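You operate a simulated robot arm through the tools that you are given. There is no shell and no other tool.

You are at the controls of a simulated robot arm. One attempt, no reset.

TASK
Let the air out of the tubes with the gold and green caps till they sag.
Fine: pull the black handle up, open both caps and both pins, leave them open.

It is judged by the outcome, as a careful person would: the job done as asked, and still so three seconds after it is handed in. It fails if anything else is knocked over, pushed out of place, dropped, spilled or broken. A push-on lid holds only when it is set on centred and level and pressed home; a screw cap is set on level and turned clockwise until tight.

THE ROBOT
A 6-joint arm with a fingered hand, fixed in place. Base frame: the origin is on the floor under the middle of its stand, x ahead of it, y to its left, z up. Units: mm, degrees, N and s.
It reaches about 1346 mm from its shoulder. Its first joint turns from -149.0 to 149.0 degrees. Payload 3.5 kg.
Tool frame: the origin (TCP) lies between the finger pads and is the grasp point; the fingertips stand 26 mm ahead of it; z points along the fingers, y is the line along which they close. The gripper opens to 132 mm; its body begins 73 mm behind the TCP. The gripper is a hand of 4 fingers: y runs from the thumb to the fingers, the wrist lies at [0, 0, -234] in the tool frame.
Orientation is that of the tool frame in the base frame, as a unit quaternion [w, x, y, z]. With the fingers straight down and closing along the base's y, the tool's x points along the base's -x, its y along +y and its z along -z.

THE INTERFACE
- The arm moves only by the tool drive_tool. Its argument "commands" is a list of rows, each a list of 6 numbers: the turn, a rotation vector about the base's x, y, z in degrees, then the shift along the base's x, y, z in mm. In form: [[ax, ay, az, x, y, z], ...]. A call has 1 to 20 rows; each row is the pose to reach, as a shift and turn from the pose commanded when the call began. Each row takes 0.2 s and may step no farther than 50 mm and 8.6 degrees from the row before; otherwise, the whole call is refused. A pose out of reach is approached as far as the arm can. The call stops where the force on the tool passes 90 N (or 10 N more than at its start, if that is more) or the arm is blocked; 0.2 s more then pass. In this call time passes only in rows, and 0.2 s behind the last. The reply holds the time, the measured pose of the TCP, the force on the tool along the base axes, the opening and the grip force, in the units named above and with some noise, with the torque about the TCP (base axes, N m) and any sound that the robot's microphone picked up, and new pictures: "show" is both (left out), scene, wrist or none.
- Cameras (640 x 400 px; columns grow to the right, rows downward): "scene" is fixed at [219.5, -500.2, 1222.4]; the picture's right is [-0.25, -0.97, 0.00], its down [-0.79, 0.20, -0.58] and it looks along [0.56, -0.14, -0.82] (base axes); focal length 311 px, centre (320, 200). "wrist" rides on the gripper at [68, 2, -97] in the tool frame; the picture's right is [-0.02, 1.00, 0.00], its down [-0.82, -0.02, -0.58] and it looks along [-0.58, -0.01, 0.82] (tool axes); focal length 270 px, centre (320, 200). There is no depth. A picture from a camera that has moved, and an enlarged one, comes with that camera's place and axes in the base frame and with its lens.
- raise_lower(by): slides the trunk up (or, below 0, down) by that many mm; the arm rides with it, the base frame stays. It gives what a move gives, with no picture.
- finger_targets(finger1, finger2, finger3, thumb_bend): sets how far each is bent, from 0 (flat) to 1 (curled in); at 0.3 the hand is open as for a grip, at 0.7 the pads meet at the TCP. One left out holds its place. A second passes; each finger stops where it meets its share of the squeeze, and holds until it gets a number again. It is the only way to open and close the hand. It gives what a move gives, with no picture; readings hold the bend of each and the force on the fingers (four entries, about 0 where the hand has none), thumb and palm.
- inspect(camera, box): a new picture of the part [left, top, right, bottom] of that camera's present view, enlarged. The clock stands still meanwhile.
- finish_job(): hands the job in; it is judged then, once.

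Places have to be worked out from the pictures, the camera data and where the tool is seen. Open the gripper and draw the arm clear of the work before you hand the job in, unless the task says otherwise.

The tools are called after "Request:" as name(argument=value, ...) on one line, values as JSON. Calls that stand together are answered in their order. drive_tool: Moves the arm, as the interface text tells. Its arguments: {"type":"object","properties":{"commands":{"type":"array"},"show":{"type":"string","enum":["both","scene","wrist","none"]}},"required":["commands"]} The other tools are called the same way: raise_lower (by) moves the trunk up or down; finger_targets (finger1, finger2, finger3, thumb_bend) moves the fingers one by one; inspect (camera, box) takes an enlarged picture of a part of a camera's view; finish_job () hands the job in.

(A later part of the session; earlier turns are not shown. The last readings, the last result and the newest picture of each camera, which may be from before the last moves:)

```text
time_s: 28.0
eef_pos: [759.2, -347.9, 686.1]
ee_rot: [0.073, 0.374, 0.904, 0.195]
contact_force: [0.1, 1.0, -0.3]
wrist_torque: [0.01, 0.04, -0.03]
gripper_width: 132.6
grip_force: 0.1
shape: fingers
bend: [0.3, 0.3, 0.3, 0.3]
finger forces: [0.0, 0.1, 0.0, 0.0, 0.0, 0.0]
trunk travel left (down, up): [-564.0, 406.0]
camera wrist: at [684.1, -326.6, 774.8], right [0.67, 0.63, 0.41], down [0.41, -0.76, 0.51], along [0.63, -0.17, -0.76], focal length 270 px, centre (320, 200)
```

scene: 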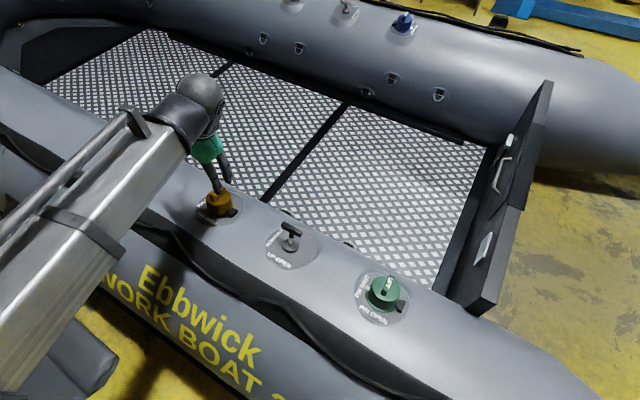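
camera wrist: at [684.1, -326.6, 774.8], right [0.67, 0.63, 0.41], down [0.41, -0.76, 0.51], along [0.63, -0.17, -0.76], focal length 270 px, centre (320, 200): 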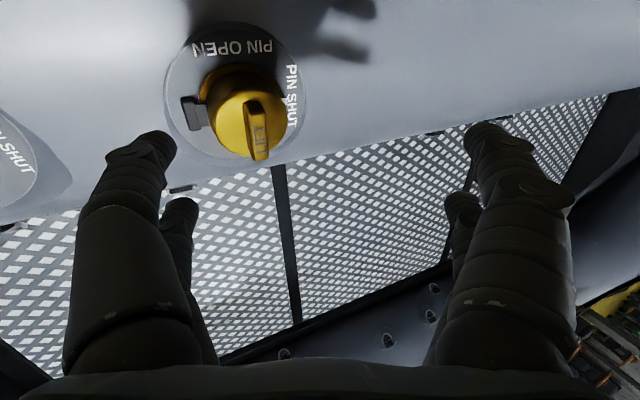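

The wrist tilts cleanly when the height follows 234·(1−cosθ), so the wrist point really is 234 mm behind the TCP. I undo the test tilt, align the hand with the valve's leaning axis (13.5° about the tube direction) and centre over the bar, pre-curling the fingers.

Request:
drive_tool(commands=[[-5.66, 5.66, 0, 0, 0, -11.1], [-11.3, 11.3, 0, 0, 0, -17.9], [-17, 17, 0, 0, 0, -20.2]], show="none")

Request:
drive_tool(commands=[[4.8, 4.8, 0, 8, -6, 1.6], [9.55, 9.55, 0, 15, -12, 6.5]], show="none")

Request:
finger_targets(finger1=0.55, finger2=0.55, finger3=0.55, thumb_bend=0.55)

Request:
inspect(camera="wrist", box=[0, 0, 640, 400])

```text
time_s: 28.8
eef_pos: [758.2, -347.6, 664.5]
ee_rot: [-0.009, 0.384, 0.923, 0.001]
contact_force: [-0.3, 0.3, 0.5]
wrist_torque: [-0.03, 0.01, 0.01]
gripper_width: 132.6
grip_force: 0.0
shape: fingers
bend: [0.3, 0.3, 0.3, 0.3]
finger forces: [0.1, 0.1, 0.0, 0.0, 0.1, 0.0]
trunk travel left (down, up): [-564.0, 406.0]
```

```text
time_s: 29.4
eef_pos: [772.8, -359.6, 673.5]
ee_rot: [-0.117, 0.381, 0.916, 0.047]
contact_force: [0.0, -1.0, 0.1]
wrist_torque: [-0.02, 0.02, 0.0]
gripper_width: 132.7
grip_force: 0.0
shape: fingers
bend: [0.3, 0.3, 0.3, 0.3]
finger forces: [0.0, 0.0, 0.0, 0.0, 0.1, 0.1]
trunk travel left (down, up): [-564.0, 406.0]
```

```text
time_s: 30.4
eef_pos: [771.5, -359.9, 671.6]
ee_rot: [-0.116, 0.381, 0.916, 0.047]
contact_force: [0.3, 0.2, 0.6]
wrist_torque: [-0.02, 0.01, 0.0]
gripper_width: 49.4
grip_force: 0.0
shape: fingers
bend: [0.55, 0.55, 0.55, 0.55]
finger forces: [0.0, 0.0, 0.0, 0.0, 0.0, 0.0]
trunk travel left (down, up): [-564.0, 406.0]
```

```text
1.00 times, centred on (320, 200) of wrist (not enlarged: the box is as wide or as high as the picture)
camera zoom: at [743.9, -328.4, 782.6], right [0.73, 0.69, -0.01], down [0.65, -0.68, 0.36], along [0.24, -0.27, -0.93], focal length 270 px, centre (320, 200)
```

zoom: 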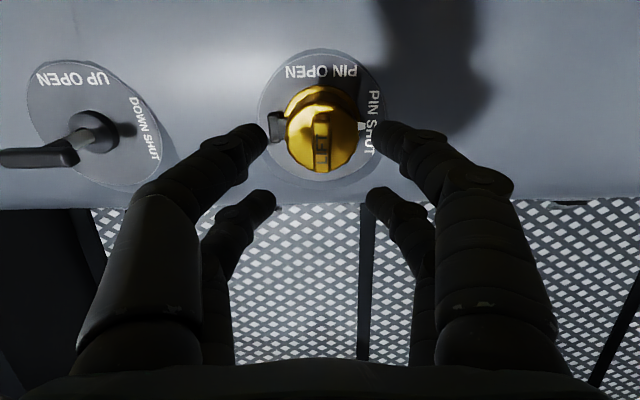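

Hand and valve axes are aligned, with the bar between the finger pairs along the planned line. I lower 80 mm and look again.

Request:
raise_lower(by=-80)

Request:
inspect(camera="wrist", box=[0, 0, 640, 400])

Request:
inspect(camera="scene", box=[160, 130, 288, 210])

```text
time_s: 31.6
eef_pos: [772.9, -360.0, 592.4]
ee_rot: [-0.116, 0.38, 0.916, 0.046]
contact_force: [-0.4, -0.8, 0.1]
wrist_torque: [-0.01, 0.0, 0.0]
gripper_width: 49.7
grip_force: 0.1
shape: fingers
bend: [0.55, 0.55, 0.55, 0.55]
finger forces: [0.0, 0.0, 0.0, 0.0, 0.1, 0.0]
trunk travel left (down, up): [-484.0, 486.0]
```

```text
1.00 times, centred on (320, 200) of wrist (not enlarged: the box is as wide or as high as the picture)
camera zoom: at [743.9, -328.4, 702.6], right [0.73, 0.69, -0.01], down [0.65, -0.68, 0.36], along [0.24, -0.27, -0.93], focal length 270 px, centre (320, 200)
```

zoom: 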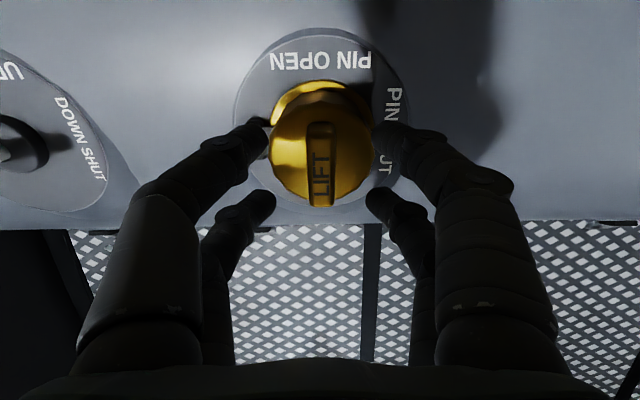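

```text
5.00 times, centred on (224, 170) of scene
camera zoom: at [219.5, -500.2, 1222.4], right [-0.25, -0.97, 0.0], down [-0.79, 0.2, -0.58], along [0.56, -0.14, -0.82], focal length 1555 px, centre (800, 350)
```

zoom: 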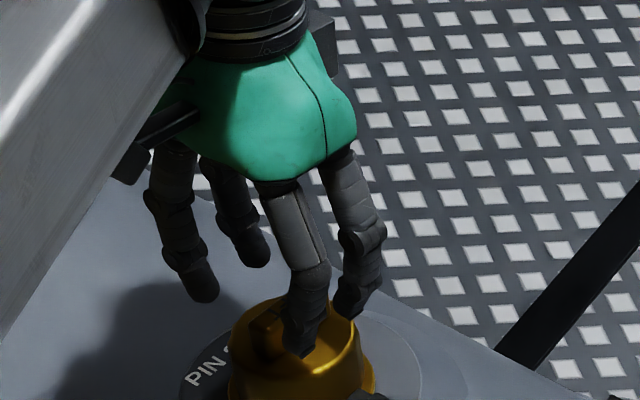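

The bar is centred between the pairs. I lower in two small steps toward the cap top, watching the force.

Request:
raise_lower(by=-14)

Request:
raise_lower(by=-7)

Request:
inspect(camera="wrist", box=[180, 60, 460, 235])

Request:
inspect(camera="scene", box=[170, 150, 270, 220])

```text
time_s: 32.2
eef_pos: [772.1, -358.4, 578.0]
ee_rot: [-0.116, 0.381, 0.916, 0.047]
contact_force: [-0.3, 0.1, 0.5]
wrist_torque: [-0.01, 0.0, -0.01]
gripper_width: 49.6
grip_force: 0.1
shape: fingers
bend: [0.55, 0.55, 0.55, 0.55]
finger forces: [0.0, 0.0, 0.0, 0.1, 0.0, 0.1]
trunk travel left (down, up): [-470.0, 500.0]
```

```text
time_s: 32.8
eef_pos: [772.9, -359.7, 571.2]
ee_rot: [-0.116, 0.38, 0.916, 0.046]
contact_force: [0.1, 0.2, 0.3]
wrist_torque: [-0.01, -0.01, 0.0]
gripper_width: 49.5
grip_force: 0.0
shape: fingers
bend: [0.55, 0.55, 0.55, 0.55]
finger forces: [0.0, 0.0, 0.1, 0.0, 0.0, 0.0]
trunk travel left (down, up): [-463.0, 507.0]
```

```text
2.29 times, centred on (320, 148) of wrist
camera zoom: at [743.9, -328.4, 681.5], right [0.73, 0.69, -0.01], down [0.65, -0.68, 0.36], along [0.24, -0.27, -0.93], focal length 618 px, centre (320, 320)
```

zoom: 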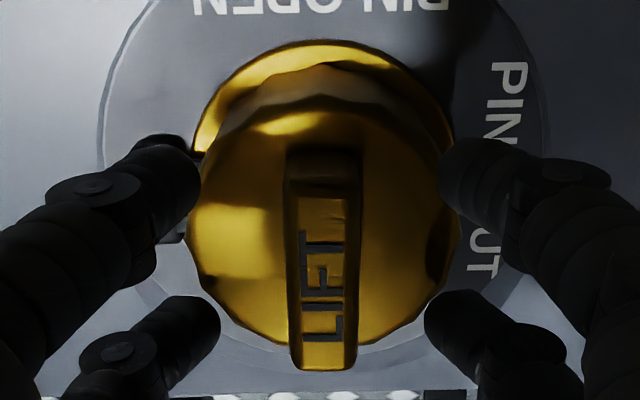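

```text
5.71 times, centred on (220, 185) of scene
camera zoom: at [219.5, -500.2, 1222.4], right [-0.25, -0.97, 0.0], down [-0.79, 0.2, -0.58], along [0.56, -0.14, -0.82], focal length 1777 px, centre (891, 286)
```

zoom: 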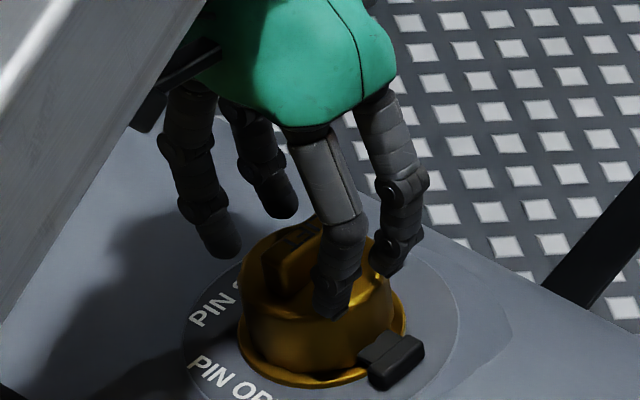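

No contact yet; the tips should be about 7 mm above the cap top and beside the bar. I lower 4 mm more and close on the bar.

Request:
raise_lower(by=-4)

Request:
finger_targets(finger1=0.63, finger2=0.63, finger3=0.63, thumb_bend=0.63)

Request:
inspect(camera="wrist", box=[180, 60, 460, 235])

Request:
inspect(camera="scene", box=[170, 150, 270, 220])

```text
time_s: 33.3
eef_pos: [772.4, -360.9, 566.7]
ee_rot: [-0.117, 0.382, 0.916, 0.046]
contact_force: [0.0, 0.5, 0.7]
wrist_torque: [0.07, -0.03, 0.01]
gripper_width: 49.7
grip_force: 0.8
shape: fingers
bend: [0.55, 0.55, 0.55, 0.55]
finger forces: [0.0, 0.8, 0.1, 0.0, 0.0, 0.0]
trunk travel left (down, up): [-459.0, 511.0]
```

```text
time_s: 34.3
eef_pos: [773.4, -359.7, 567.9]
ee_rot: [-0.117, 0.382, 0.916, 0.047]
contact_force: [3.4, -0.8, 2.7]
wrist_torque: [0.0, -0.16, -0.02]
gripper_width: 23.3
grip_force: 5.8
shape: fingers
bend: [0.63, 0.56, 0.57, 0.63]
finger forces: [0.0, 6.9, 5.0, 0.0, 0.1, 0.1]
trunk travel left (down, up): [-459.0, 511.0]
```

```text
2.29 times, centred on (320, 148) of wrist
camera zoom: at [743.9, -328.4, 677.7], right [0.73, 0.69, -0.01], down [0.65, -0.68, 0.36], along [0.24, -0.27, -0.93], focal length 618 px, centre (320, 320)
```

zoom: 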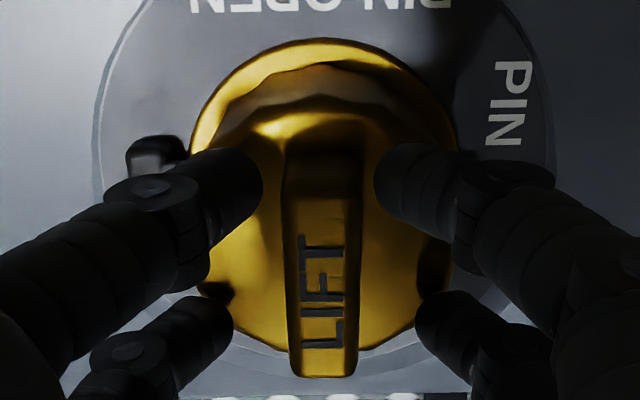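

```text
5.71 times, centred on (220, 185) of scene
camera zoom: at [219.5, -500.2, 1222.4], right [-0.25, -0.97, 0.0], down [-0.79, 0.2, -0.58], along [0.56, -0.14, -0.82], focal length 1777 px, centre (891, 286)
```

zoom: 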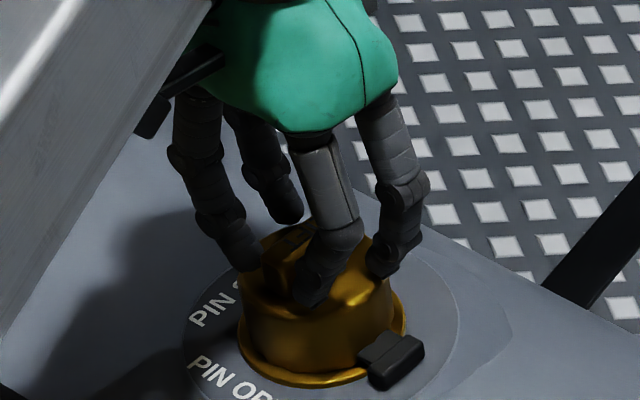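

Fingers 2 and 3 touch the cap's flank while thumb and finger1 ride over its top beside the bar's outboard end. I'll pinch with just thumb and finger1 at the bar's middle: open the fingers, and shift the hand about 15 mm inboard.

Request:
finger_targets(finger1=0.55, finger2=0.3, finger3=0.3, thumb_bend=0.55)

Request:
raise_lower(by=3)

Request:
drive_tool(commands=[[0, 0, 0, 5, -5, 0], [0, 0, 0, 10.5, -10.5, 0]])

Request:
inspect(camera="wrist", box=[180, 60, 460, 235])

```text
time_s: 35.3
eef_pos: [772.0, -361.6, 567.6]
ee_rot: [-0.116, 0.381, 0.916, 0.046]
contact_force: [-0.1, -1.3, 1.7]
wrist_torque: [0.06, 0.04, -0.02]
gripper_width: 44.8
grip_force: 2.2
shape: fingers
bend: [0.58, 0.3, 0.3, 0.55]
finger forces: [2.9, 0.0, 0.0, 0.1, 0.1, 0.0]
trunk travel left (down, up): [-459.0, 511.0]
```

```text
time_s: 35.8
eef_pos: [773.0, -358.6, 570.8]
ee_rot: [-0.117, 0.381, 0.916, 0.046]
contact_force: [0.9, 0.2, -0.2]
wrist_torque: [-0.01, -0.02, 0.02]
gripper_width: 48.5
grip_force: 0.0
shape: fingers
bend: [0.55, 0.3, 0.3, 0.55]
finger forces: [0.0, 0.0, 0.1, 0.0, 0.0, 0.0]
trunk travel left (down, up): [-462.0, 508.0]
```

```text
time_s: 36.4
eef_pos: [783.2, -369.2, 570.4]
ee_rot: [-0.117, 0.381, 0.916, 0.047]
contact_force: [-0.8, 0.6, -0.2]
wrist_torque: [0.0, -0.03, -0.02]
gripper_width: 48.4
grip_force: 0.0
shape: fingers
bend: [0.55, 0.3, 0.3, 0.55]
finger forces: [0.0, 0.1, 0.0, 0.0, 0.1, 0.1]
trunk travel left (down, up): [-462.0, 508.0]
camera wrist: at [753.7, -338.7, 680.5], right [0.73, 0.69, -0.01], down [0.65, -0.68, 0.36], along [0.24, -0.27, -0.93], focal length 270 px, centre (320, 200)
```

scene: 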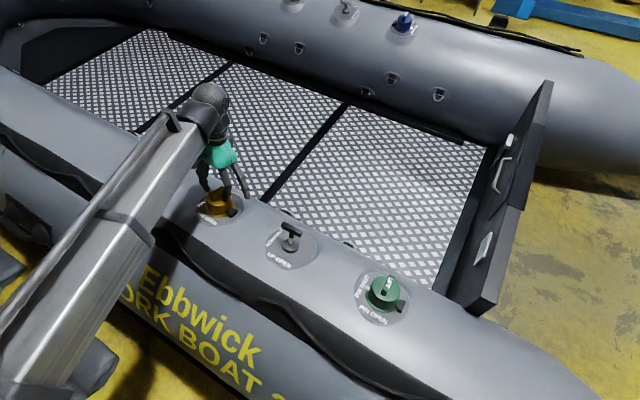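
wrist: 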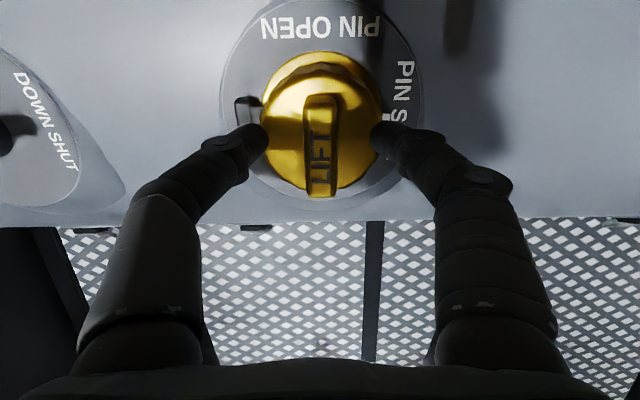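

```text
2.29 times, centred on (320, 148) of wrist
camera zoom: at [753.7, -338.7, 680.5], right [0.73, 0.69, -0.01], down [0.65, -0.68, 0.36], along [0.24, -0.27, -0.93], focal length 618 px, centre (320, 320)
```

zoom: 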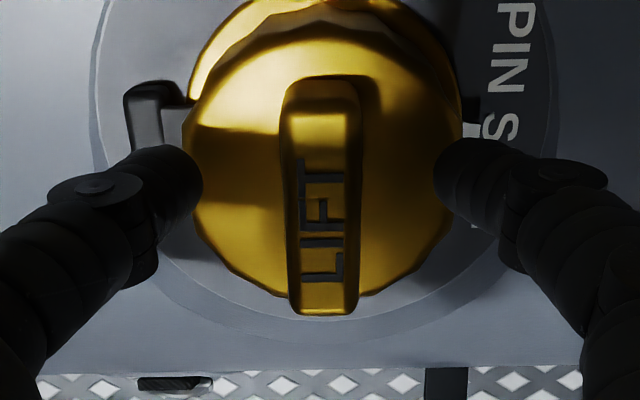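

Thumb and finger1 now line up with the middle of the LIFT bar. I close them partway above the cap and then lower until the tips reach the cap top beside the bar.

Request:
finger_targets(finger1=0.62, thumb_bend=0.62)

Request:
raise_lower(by=-5)

Request:
inspect(camera="wrist", box=[180, 60, 460, 235])

```text
time_s: 37.4
eef_pos: [783.5, -370.1, 570.1]
ee_rot: [-0.116, 0.381, 0.916, 0.046]
contact_force: [0.0, -0.2, 0.1]
wrist_torque: [0.0, -0.01, 0.04]
gripper_width: 27.0
grip_force: 0.0
shape: fingers
bend: [0.62, 0.3, 0.3, 0.62]
finger forces: [0.0, 0.1, 0.1, 0.0, 0.1, 0.0]
trunk travel left (down, up): [-462.0, 508.0]
```

```text
time_s: 37.9
eef_pos: [782.1, -369.5, 565.0]
ee_rot: [-0.117, 0.381, 0.916, 0.047]
contact_force: [-0.3, -1.0, -0.5]
wrist_torque: [0.01, -0.02, 0.03]
gripper_width: 26.5
grip_force: 0.1
shape: fingers
bend: [0.62, 0.3, 0.3, 0.62]
finger forces: [0.1, 0.0, 0.0, 0.0, 0.0, 0.1]
trunk travel left (down, up): [-457.0, 513.0]
```

```text
2.29 times, centred on (320, 148) of wrist
camera zoom: at [753.6, -338.7, 675.5], right [0.73, 0.69, -0.01], down [0.65, -0.68, 0.36], along [0.24, -0.27, -0.93], focal length 618 px, centre (320, 320)
```

zoom: 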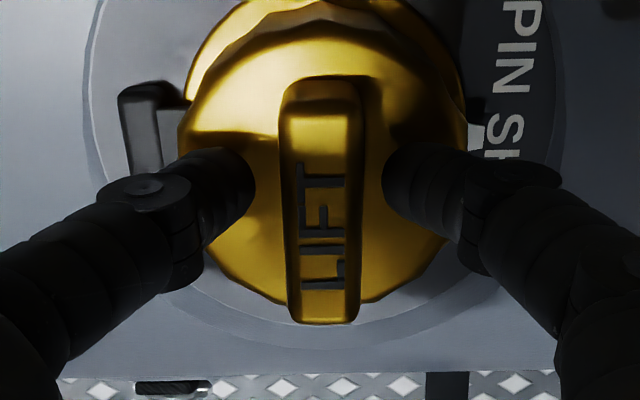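

Still no contact. I lower in 3 mm steps until the tips touch or nearly touch the cap top.

Request:
raise_lower(by=-3)

Request:
raise_lower(by=-2)

```text
time_s: 38.5
eef_pos: [782.1, -369.7, 562.7]
ee_rot: [-0.117, 0.38, 0.916, 0.047]
contact_force: [2.1, -1.2, 9.1]
wrist_torque: [0.2, 0.05, -0.06]
gripper_width: 26.5
grip_force: 5.3
shape: fingers
bend: [0.63, 0.3, 0.3, 0.62]
finger forces: [7.0, 0.1, 0.0, 0.0, 3.0, 0.1]
trunk travel left (down, up): [-454.0, 516.0]
```

```text
time_s: 39.0
eef_pos: [782.5, -370.4, 562.5]
ee_rot: [-0.116, 0.381, 0.916, 0.047]
contact_force: [6.4, -5.3, 29.5]
wrist_torque: [0.23, 0.34, -0.05]
gripper_width: 26.6
grip_force: 16.0
shape: fingers
bend: [0.65, 0.3, 0.3, 0.62]
finger forces: [14.7, 0.0, 0.0, 0.0, 16.4, 0.0]
trunk travel left (down, up): [-452.0, 518.0]
```

The tips touch the cap top at z≈563. I back off 3 mm and pinch the bar.

Request:
raise_lower(by=3)

Request:
finger_targets(finger1=0.75, thumb_bend=0.75)

Request:
inspect(camera="wrist", box=[180, 60, 460, 235])

Request:
inspect(camera="scene", box=[170, 150, 270, 220])

```text
time_s: 39.5
eef_pos: [782.7, -370.4, 562.6]
ee_rot: [-0.115, 0.382, 0.916, 0.046]
contact_force: [1.2, -0.4, 4.3]
wrist_torque: [0.11, -0.06, -0.02]
gripper_width: 26.3
grip_force: 2.2
shape: fingers
bend: [0.63, 0.3, 0.3, 0.62]
finger forces: [3.9, 0.0, 0.1, 0.0, 0.6, 0.0]
trunk travel left (down, up): [-455.0, 515.0]
```

```text
time_s: 40.5
eef_pos: [783.1, -370.7, 563.4]
ee_rot: [-0.116, 0.381, 0.916, 0.047]
contact_force: [-5.5, -1.2, -5.7]
wrist_torque: [-0.09, -0.03, 0.11]
gripper_width: 11.9
grip_force: 7.7
shape: fingers
bend: [0.68, 0.3, 0.3, 0.68]
finger forces: [5.5, 0.1, 0.0, 0.1, 10.4, 0.1]
trunk travel left (down, up): [-455.0, 515.0]
```

```text
2.29 times, centred on (320, 148) of wrist
camera zoom: at [753.4, -338.9, 673.3], right [0.73, 0.69, -0.01], down [0.65, -0.68, 0.36], along [0.24, -0.27, -0.93], focal length 618 px, centre (320, 320)
```

zoom: 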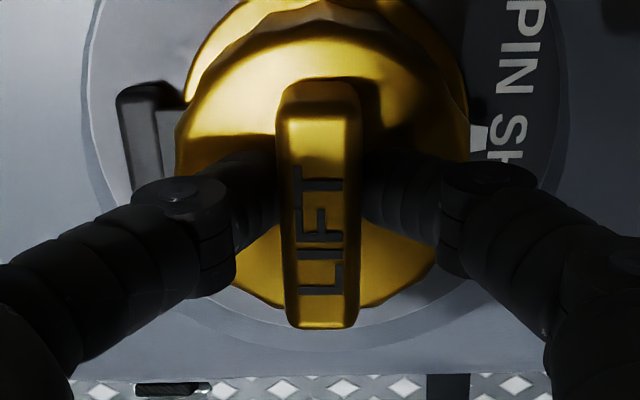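

```text
5.71 times, centred on (220, 185) of scene
camera zoom: at [219.5, -500.2, 1222.4], right [-0.25, -0.97, 0.0], down [-0.79, 0.2, -0.58], along [0.56, -0.14, -0.82], focal length 1777 px, centre (891, 286)
```

zoom: 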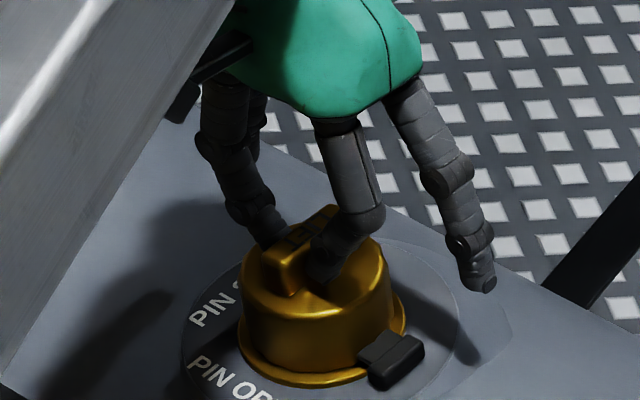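

The bar is pinched between thumb and finger1. I tighten the squeeze and ease the trunk up 3 mm to see if the cap begins to lift.

Request:
finger_targets(finger1=0.9, thumb_bend=0.9)

Request:
raise_lower(by=3)

```text
time_s: 41.5
eef_pos: [781.4, -370.4, 562.2]
ee_rot: [-0.117, 0.381, 0.916, 0.046]
contact_force: [-14.0, -5.7, -11.8]
wrist_torque: [-0.21, -0.09, 0.27]
gripper_width: 11.4
grip_force: 13.6
shape: fingers
bend: [0.68, 0.3, 0.3, 0.66]
finger forces: [6.7, 0.0, 0.0, 0.1, 20.6, 0.1]
trunk travel left (down, up): [-455.0, 515.0]
```

```text
time_s: 42.0
eef_pos: [782.9, -370.7, 564.7]
ee_rot: [-0.116, 0.381, 0.916, 0.046]
contact_force: [-14.5, -6.6, -18.5]
wrist_torque: [-0.29, -0.14, 0.31]
gripper_width: 11.2
grip_force: 13.0
shape: fingers
bend: [0.68, 0.3, 0.3, 0.65]
finger forces: [5.5, 0.0, 0.0, 0.0, 20.8, 0.1]
trunk travel left (down, up): [-458.0, 512.0]
```

The thumb is loaded more than finger1, so the hand needs to go toward the hinge, which is also the opening direction. I now swing the hand with the cap about the hinge line by 8°.

Request:
drive_tool(commands=[[2.75, -2.75, -0.93, -3, -4, 0.6], [5.5, -5.5, -1.86, -6.5, -8.5, 2.2]])

Request:
inspect(camera="scene", box=[170, 150, 270, 220])

```text
time_s: 42.6
eef_pos: [775.7, -378.0, 568.2]
ee_rot: [-0.09, 0.386, 0.911, 0.111]
contact_force: [-10.3, 2.5, -8.9]
wrist_torque: [-0.1, -0.08, 0.15]
gripper_width: 11.4
grip_force: 13.2
shape: fingers
bend: [0.68, 0.3, 0.3, 0.66]
finger forces: [9.2, 0.0, 0.0, 0.0, 16.3, 0.0]
trunk travel left (down, up): [-458.0, 512.0]
camera wrist: at [737.6, -356.9, 677.7], right [0.74, 0.66, 0.13], down [0.59, -0.73, 0.35], along [0.32, -0.18, -0.93], focal length 270 px, centre (320, 200)
```

scene: 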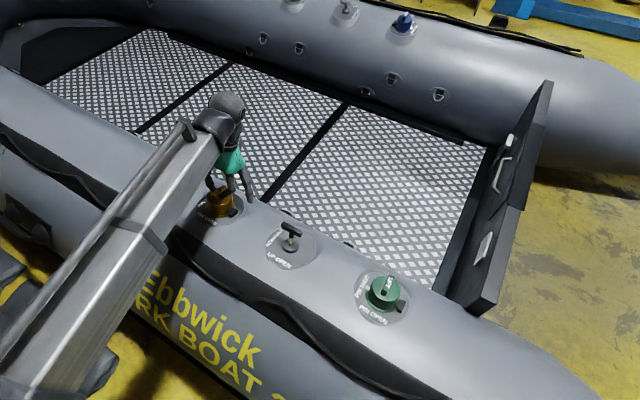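
wrist: 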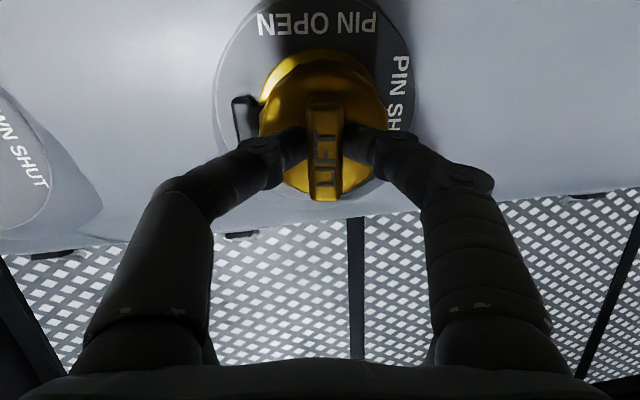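

```text
5.71 times, centred on (220, 185) of scene
camera zoom: at [219.5, -500.2, 1222.4], right [-0.25, -0.97, 0.0], down [-0.79, 0.2, -0.58], along [0.56, -0.14, -0.82], focal length 1777 px, centre (891, 286)
```

zoom: 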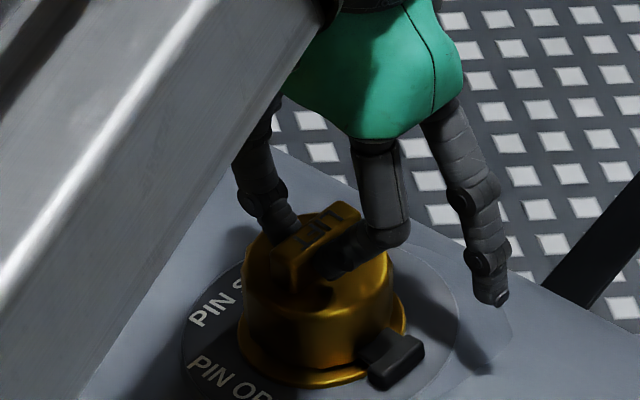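

The cap is following: its rim tilts open at the far side with little force. I continue the swing to about 20°.

Request:
drive_tool(commands=[[2.75, -2.75, -0.93, -3.3, -4, 3.1], [5.5, -5.5, -1.86, -6.6, -8.2, 6.6], [8.24, -8.24, -2.8, -10.2, -12.4, 11.5]])

Request:
inspect(camera="scene", box=[170, 150, 270, 220])

```text
time_s: 43.4
eef_pos: [766.0, -391.2, 577.9]
ee_rot: [-0.048, 0.393, 0.895, 0.205]
contact_force: [-11.4, 0.8, -22.9]
wrist_torque: [-0.38, -0.18, 0.2]
gripper_width: 11.7
grip_force: 13.4
shape: fingers
bend: [0.68, 0.3, 0.3, 0.65]
finger forces: [5.1, 0.0, 0.1, 0.0, 21.6, 0.0]
trunk travel left (down, up): [-458.0, 512.0]
camera wrist: at [712.7, -383.2, 683.5], right [0.74, 0.59, 0.32], down [0.5, -0.8, 0.32], along [0.45, -0.07, -0.89], focal length 270 px, centre (320, 200)
```

scene: 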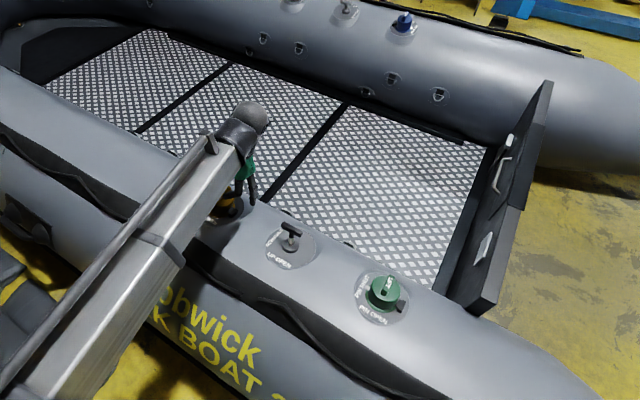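
wrist: 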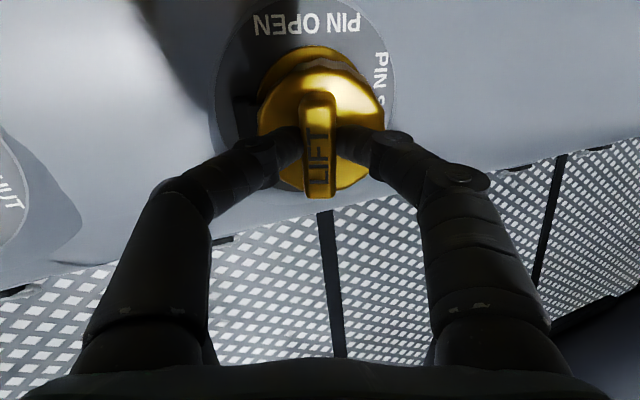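

```text
5.71 times, centred on (220, 185) of scene
camera zoom: at [219.5, -500.2, 1222.4], right [-0.25, -0.97, 0.0], down [-0.79, 0.2, -0.58], along [0.56, -0.14, -0.82], focal length 1777 px, centre (891, 286)
```

zoom: 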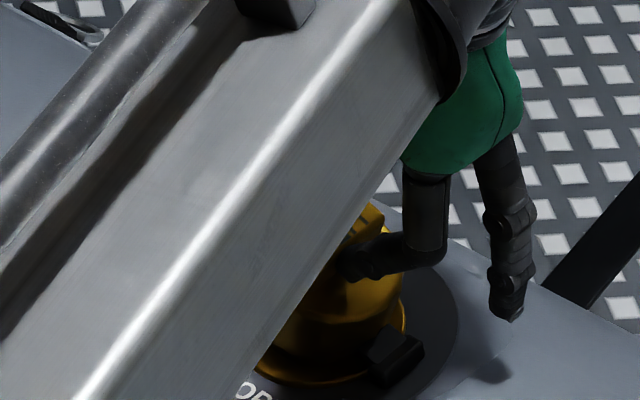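

The arm now hides the cap from the scene camera, so I check in the wrist view whether the cap has really opened.

Request:
inspect(camera="wrist", box=[210, 10, 430, 210])

```text
2.00 times, centred on (320, 110) of wrist
camera zoom: at [712.7, -383.2, 683.5], right [0.74, 0.59, 0.32], down [0.5, -0.8, 0.32], along [0.45, -0.07, -0.89], focal length 541 px, centre (320, 380)
```

zoom: 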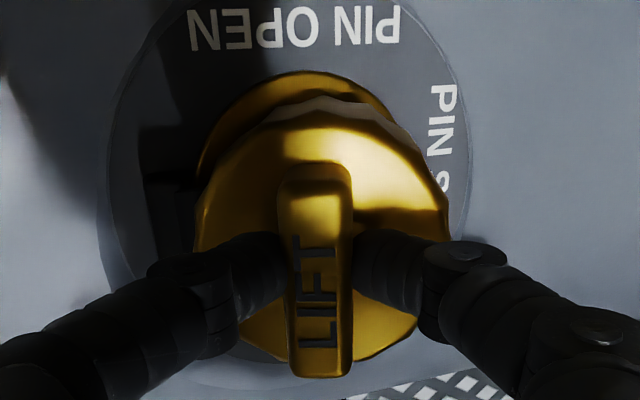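

The cap's face keeps its orientation relative to the tilted hand, so it is turning with me. The hand is slightly high on the arc, so I lower the trunk 5 mm and swing 6° more.

Request:
raise_lower(by=-6)

Request:
drive_tool(commands=[[4.12, -4.12, -1.4, -5.6, -6.3, 9.3]], show="none")

Request:
raise_lower(by=-7)

Request:
inspect(camera="wrist", box=[210, 10, 430, 210])

```text
time_s: 44.0
eef_pos: [766.3, -389.6, 574.4]
ee_rot: [-0.048, 0.393, 0.895, 0.206]
contact_force: [-5.8, 2.7, -8.0]
wrist_torque: [-0.04, -0.03, 0.09]
gripper_width: 11.3
grip_force: 13.0
shape: fingers
bend: [0.68, 0.3, 0.3, 0.67]
finger forces: [10.3, 0.1, 0.0, 0.0, 15.8, 0.0]
trunk travel left (down, up): [-452.0, 518.0]
```

```text
time_s: 44.4
eef_pos: [760.8, -395.9, 580.9]
ee_rot: [-0.029, 0.394, 0.884, 0.25]
contact_force: [-7.7, -0.9, -24.3]
wrist_torque: [-0.46, -0.22, 0.16]
gripper_width: 11.7
grip_force: 13.3
shape: fingers
bend: [0.68, 0.3, 0.3, 0.65]
finger forces: [5.0, 0.0, 0.1, 0.0, 21.5, 0.0]
trunk travel left (down, up): [-452.0, 518.0]
```

```text
time_s: 44.9
eef_pos: [760.9, -395.7, 575.8]
ee_rot: [-0.028, 0.393, 0.884, 0.252]
contact_force: [-2.8, 1.0, -7.6]
wrist_torque: [-0.07, -0.13, 0.05]
gripper_width: 11.3
grip_force: 13.0
shape: fingers
bend: [0.68, 0.3, 0.3, 0.67]
finger forces: [10.9, 0.0, 0.0, 0.1, 15.0, 0.0]
trunk travel left (down, up): [-445.0, 525.0]
```

```text
2.00 times, centred on (320, 110) of wrist
camera zoom: at [699.9, -393.7, 677.4], right [0.73, 0.55, 0.42], down [0.46, -0.84, 0.29], along [0.51, -0.02, -0.86], focal length 541 px, centre (320, 380)
```

zoom: 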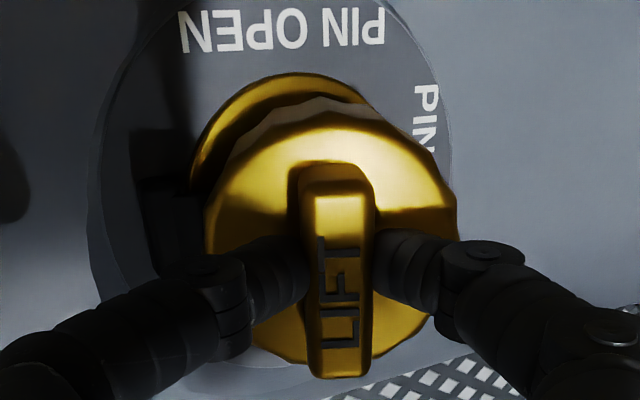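

The cap's top moves together with the tilted hand while the flange stays behind, so it is open about 26°. I continue along the hinge arc with alternating swings and trunk corrections.

Request:
raise_lower(by=-4)

Request:
drive_tool(commands=[[4.12, -4.12, -1.4, -5.9, -6.3, 11.5]], show="none")

Request:
raise_lower(by=-12)

Request:
drive_tool(commands=[[4.12, -4.12, -1.4, -6.1, -6.2, 13.6]], show="none")

Request:
raise_lower(by=-8)

Request:
inspect(camera="wrist", box=[0, 0, 640, 400])

```text
time_s: 45.5
eef_pos: [760.6, -395.7, 571.3]
ee_rot: [-0.028, 0.394, 0.883, 0.253]
contact_force: [-0.8, 3.9, -0.5]
wrist_torque: [0.12, -0.08, -0.03]
gripper_width: 11.4
grip_force: 13.4
shape: fingers
bend: [0.67, 0.3, 0.3, 0.72]
finger forces: [13.2, 0.0, 0.0, 0.0, 12.4, 0.1]
trunk travel left (down, up): [-441.0, 529.0]
```

```text
time_s: 45.9
eef_pos: [754.8, -403.6, 581.5]
ee_rot: [-0.008, 0.395, 0.87, 0.295]
contact_force: [-6.3, 0.8, -19.9]
wrist_torque: [-0.42, -0.11, 0.12]
gripper_width: 11.4
grip_force: 13.3
shape: fingers
bend: [0.66, 0.3, 0.3, 0.66]
finger forces: [6.2, 0.1, 0.0, 0.0, 20.2, 0.0]
trunk travel left (down, up): [-441.0, 529.0]
```

```text
time_s: 46.5
eef_pos: [756.2, -402.1, 573.1]
ee_rot: [-0.007, 0.394, 0.87, 0.298]
contact_force: [-1.2, 5.8, 2.5]
wrist_torque: [0.2, -0.1, -0.02]
gripper_width: 11.5
grip_force: 12.1
shape: fingers
bend: [0.65, 0.3, 0.3, 0.74]
finger forces: [13.9, 0.0, 0.0, 0.1, 10.8, 0.1]
trunk travel left (down, up): [-429.0, 541.0]
```

```text
time_s: 46.9
eef_pos: [750.6, -408.6, 585.1]
ee_rot: [0.014, 0.393, 0.853, 0.343]
contact_force: [0.1, 0.7, 0.5]
wrist_torque: [0.02, 0.01, 0.02]
gripper_width: 0.2
grip_force: 0.0
shape: fingers
bend: [0.68, 0.3, 0.3, 0.81]
finger forces: [0.1, 0.0, 0.0, 0.0, 0.1, 0.1]
trunk travel left (down, up): [-429.0, 541.0]
```

```text
time_s: 47.4
eef_pos: [749.6, -407.7, 578.0]
ee_rot: [0.014, 0.394, 0.853, 0.343]
contact_force: [1.5, -0.3, 4.8]
wrist_torque: [0.13, -0.02, -0.02]
gripper_width: 2.0
grip_force: 6.2
shape: fingers
bend: [0.68, 0.3, 0.3, 0.83]
finger forces: [0.0, 0.0, 0.1, 0.0, 12.4, 0.0]
trunk travel left (down, up): [-421.0, 549.0]
```

```text
1.00 times, centred on (320, 200) of wrist (not enlarged: the box is as wide or as high as the picture)
camera zoom: at [674.3, -416.8, 668.6], right [0.68, 0.44, 0.59], down [0.38, -0.9, 0.23], along [0.63, 0.07, -0.78], focal length 270 px, centre (320, 200)
```

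zoom: 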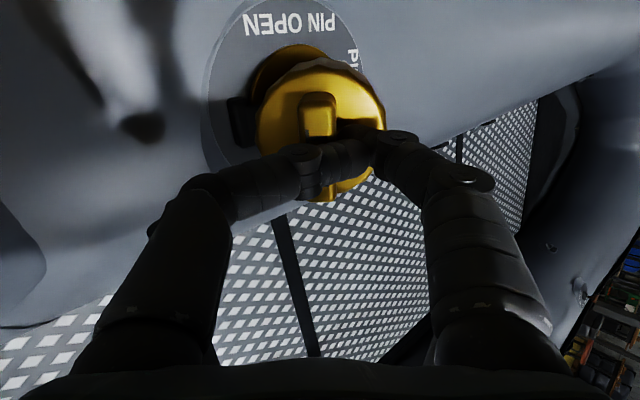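

The thumb slipped over the bar and the grip was lost. I zoom to see whether the cap stayed open.

Request:
inspect(camera="wrist", box=[190, 0, 430, 210])

Request:
inspect(camera="scene", box=[170, 140, 298, 220])

```text
1.90 times, centred on (310, 105) of wrist
camera zoom: at [674.3, -416.8, 668.6], right [0.68, 0.44, 0.59], down [0.38, -0.9, 0.23], along [0.63, 0.07, -0.78], focal length 515 px, centre (339, 381)
```

zoom: 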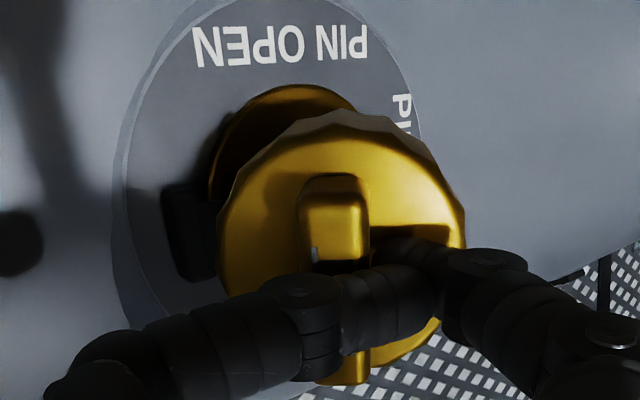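

```text
5.00 times, centred on (234, 180) of scene
camera zoom: at [219.5, -500.2, 1222.4], right [-0.25, -0.97, 0.0], down [-0.79, 0.2, -0.58], along [0.56, -0.14, -0.82], focal length 1555 px, centre (750, 300)
```

zoom: 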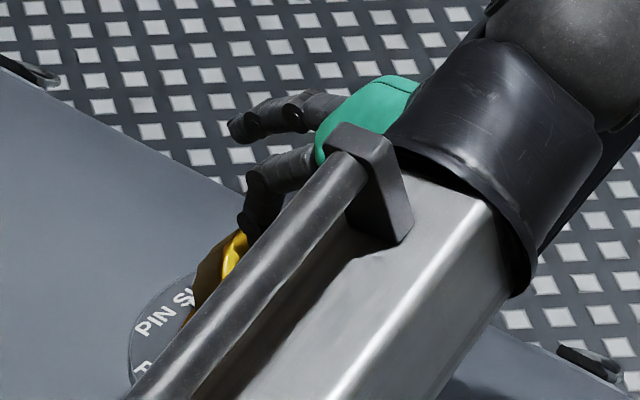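

The cap is clearly off its seat and finger1 sits behind the bar on its far side. I open the thumb only, then see how the cap holds.

Request:
finger_targets(thumb_bend=0.3)

Request:
inspect(camera="wrist", box=[190, 0, 430, 210])

```text
time_s: 48.4
eef_pos: [748.7, -407.0, 578.7]
ee_rot: [0.014, 0.393, 0.853, 0.343]
contact_force: [9.1, -7.1, 28.7]
wrist_torque: [0.57, 0.18, -0.14]
gripper_width: 3.1
grip_force: 16.8
shape: fingers
bend: [0.71, 0.3, 0.3, 0.89]
finger forces: [8.2, 0.0, 0.0, 0.0, 24.8, 0.1]
trunk travel left (down, up): [-421.0, 549.0]
```

```text
1.90 times, centred on (310, 105) of wrist
camera zoom: at [673.9, -416.4, 669.9], right [0.68, 0.44, 0.59], down [0.38, -0.9, 0.23], along [0.63, 0.07, -0.77], focal length 515 px, centre (339, 381)
```

zoom: 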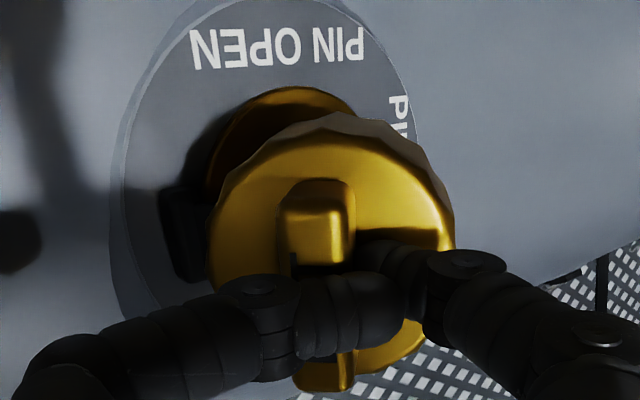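

The thumb can't uncurl because it is caught over the bar and pushing down. I raise the trunk 10 mm to free it.

Request:
raise_lower(by=6)

Request:
raise_lower(by=6)

Request:
inspect(camera="wrist", box=[190, 0, 430, 210])

```text
time_s: 49.0
eef_pos: [748.2, -409.6, 583.9]
ee_rot: [0.014, 0.393, 0.854, 0.342]
contact_force: [6.3, -11.5, 22.6]
wrist_torque: [0.18, 0.35, 0.14]
gripper_width: 3.1
grip_force: 14.0
shape: fingers
bend: [0.72, 0.3, 0.3, 1.0]
finger forces: [0.4, 0.1, 0.1, 0.0, 27.0, 0.1]
trunk travel left (down, up): [-427.0, 543.0]
```

```text
time_s: 49.5
eef_pos: [748.0, -408.0, 590.6]
ee_rot: [0.014, 0.393, 0.854, 0.342]
contact_force: [1.4, -7.9, 21.2]
wrist_torque: [0.11, 0.42, 0.15]
gripper_width: 1.6
grip_force: 12.3
shape: fingers
bend: [0.72, 0.3, 0.3, 0.98]
finger forces: [0.0, 0.0, 0.0, 0.0, 23.8, 0.0]
trunk travel left (down, up): [-433.0, 537.0]
```

```text
1.90 times, centred on (310, 105) of wrist
camera zoom: at [673.1, -416.3, 681.5], right [0.68, 0.44, 0.59], down [0.38, -0.9, 0.23], along [0.63, 0.07, -0.78], focal length 515 px, centre (339, 381)
```

zoom: 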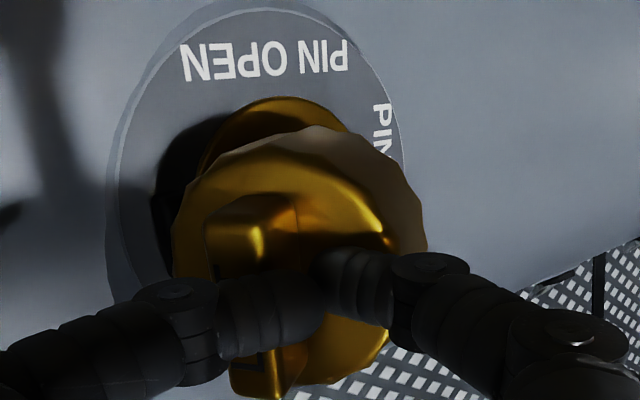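

The uncurling thumb is on the far side of the bar and is actually pushing the cap further open. I keep raising in small steps to let it swing.

Request:
raise_lower(by=6)

Request:
raise_lower(by=6)

Request:
inspect(camera="wrist", box=[190, 0, 430, 210])

```text
time_s: 50.1
eef_pos: [749.8, -410.0, 596.1]
ee_rot: [0.015, 0.393, 0.853, 0.343]
contact_force: [5.1, -11.7, 22.9]
wrist_torque: [0.01, 0.39, 0.21]
gripper_width: 2.4
grip_force: 12.8
shape: fingers
bend: [0.72, 0.3, 0.3, 0.9]
finger forces: [0.0, 0.0, 0.1, 0.0, 25.7, 0.0]
trunk travel left (down, up): [-439.0, 531.0]
```

```text
time_s: 50.6
eef_pos: [748.5, -408.3, 602.2]
ee_rot: [0.014, 0.393, 0.853, 0.342]
contact_force: [1.0, -13.6, 27.8]
wrist_torque: [-0.1, 0.7, 0.36]
gripper_width: 6.9
grip_force: 14.6
shape: fingers
bend: [0.72, 0.3, 0.3, 0.8]
finger forces: [0.1, 0.0, 0.0, 0.0, 29.2, 0.0]
trunk travel left (down, up): [-445.0, 525.0]
```

```text
1.90 times, centred on (310, 105) of wrist
camera zoom: at [673.1, -416.8, 693.9], right [0.68, 0.44, 0.59], down [0.38, -0.9, 0.23], along [0.63, 0.07, -0.78], focal length 515 px, centre (339, 381)
```

zoom: 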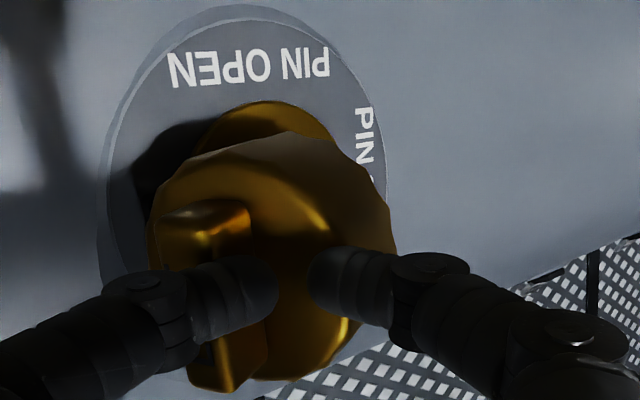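

It is working: the cap keeps turning over toward the hinge. I continue raising.

Request:
raise_lower(by=6)

Request:
raise_lower(by=6)

Request:
inspect(camera="wrist", box=[190, 0, 430, 210])

```text
time_s: 51.2
eef_pos: [747.6, -408.6, 609.4]
ee_rot: [0.014, 0.393, 0.853, 0.343]
contact_force: [-4.1, -16.8, 34.7]
wrist_torque: [-0.51, 1.22, 0.54]
gripper_width: 29.8
grip_force: 24.5
shape: fingers
bend: [0.73, 0.3, 0.28, 0.37]
finger forces: [0.0, 0.0, 0.9, 0.1, 48.1, 0.1]
trunk travel left (down, up): [-451.0, 519.0]
```

```text
time_s: 51.7
eef_pos: [748.5, -408.0, 613.4]
ee_rot: [0.012, 0.394, 0.854, 0.341]
contact_force: [-3.1, -3.1, 3.7]
wrist_torque: [-0.33, 0.37, 0.02]
gripper_width: 60.1
grip_force: 4.0
shape: fingers
bend: [0.73, 0.3, 0.22, 0.3]
finger forces: [0.0, 0.1, 4.9, 0.0, 3.3, 0.0]
trunk travel left (down, up): [-457.0, 513.0]
```

```text
1.90 times, centred on (310, 105) of wrist
camera zoom: at [673.8, -415.9, 703.8], right [0.68, 0.44, 0.59], down [0.38, -0.9, 0.23], along [0.63, 0.07, -0.78], focal length 515 px, centre (339, 381)
```

zoom: 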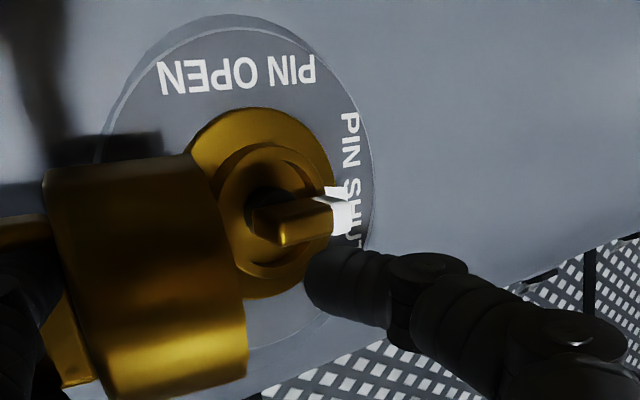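

The cap has swung open past upright. Beneath it is a pin with a lever and a white pointer at PIN SHUT. I look at the whole view before moving on.

Request:
inspect(camera="wrist", box=[0, 0, 640, 400])

Request:
inspect(camera="scene", box=[150, 100, 350, 250])

```text
1.00 times, centred on (320, 200) of wrist (not enlarged: the box is as wide or as high as the picture)
camera zoom: at [673.8, -415.9, 703.8], right [0.68, 0.44, 0.59], down [0.38, -0.9, 0.23], along [0.63, 0.07, -0.78], focal length 270 px, centre (320, 200)
```

zoom: 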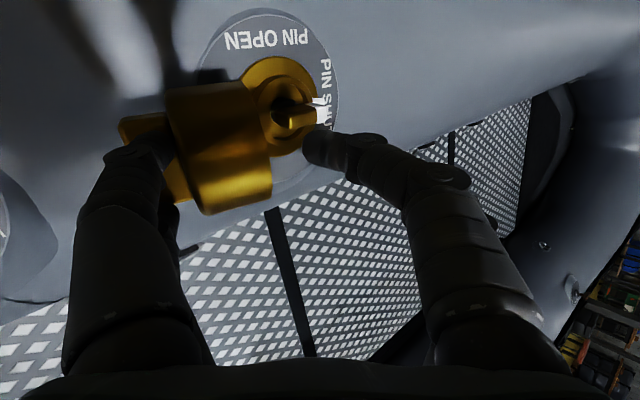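

```text
2.67 times, centred on (250, 175) of scene
camera zoom: at [219.5, -500.2, 1222.4], right [-0.25, -0.97, 0.0], down [-0.79, 0.2, -0.58], along [0.56, -0.14, -0.82], focal length 829 px, centre (507, 267)
```

zoom: 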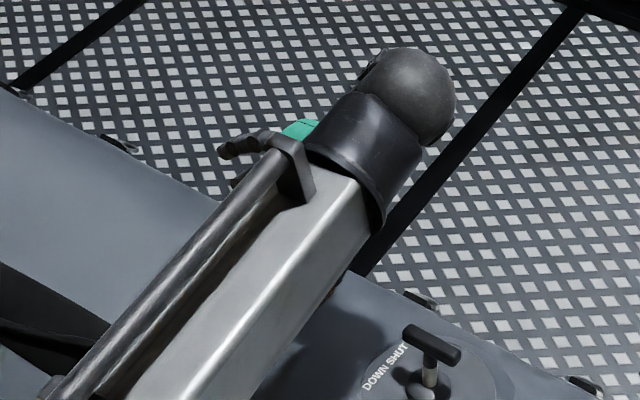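

The cap stands roughly upright between thumb (left) and finger1 (right). I flatten thumb and finger3 away so finger1 can push the cap's inside further over.

Request:
finger_targets(thumb_bend=0.05, finger3=0.05)

Request:
inspect(camera="wrist", box=[0, 0, 640, 400])

```text
time_s: 52.7
eef_pos: [748.0, -408.8, 612.9]
ee_rot: [0.013, 0.394, 0.853, 0.342]
contact_force: [-0.1, -0.7, -0.1]
wrist_torque: [0.0, 0.0, 0.01]
gripper_width: 81.7
grip_force: 0.1
shape: fingers
bend: [0.73, 0.3, 0.05, 0.05]
finger forces: [0.0, 0.0, 0.0, 0.0, 0.0, 0.0]
trunk travel left (down, up): [-457.0, 513.0]
```

```text
1.00 times, centred on (320, 200) of wrist (not enlarged: the box is as wide or as high as the picture)
camera zoom: at [674.3, -416.8, 704.2], right [0.68, 0.44, 0.59], down [0.38, -0.9, 0.23], along [0.63, 0.07, -0.78], focal length 270 px, centre (320, 200)
```

zoom: 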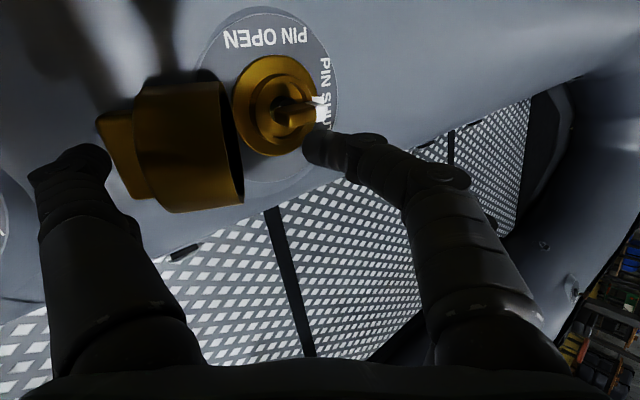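

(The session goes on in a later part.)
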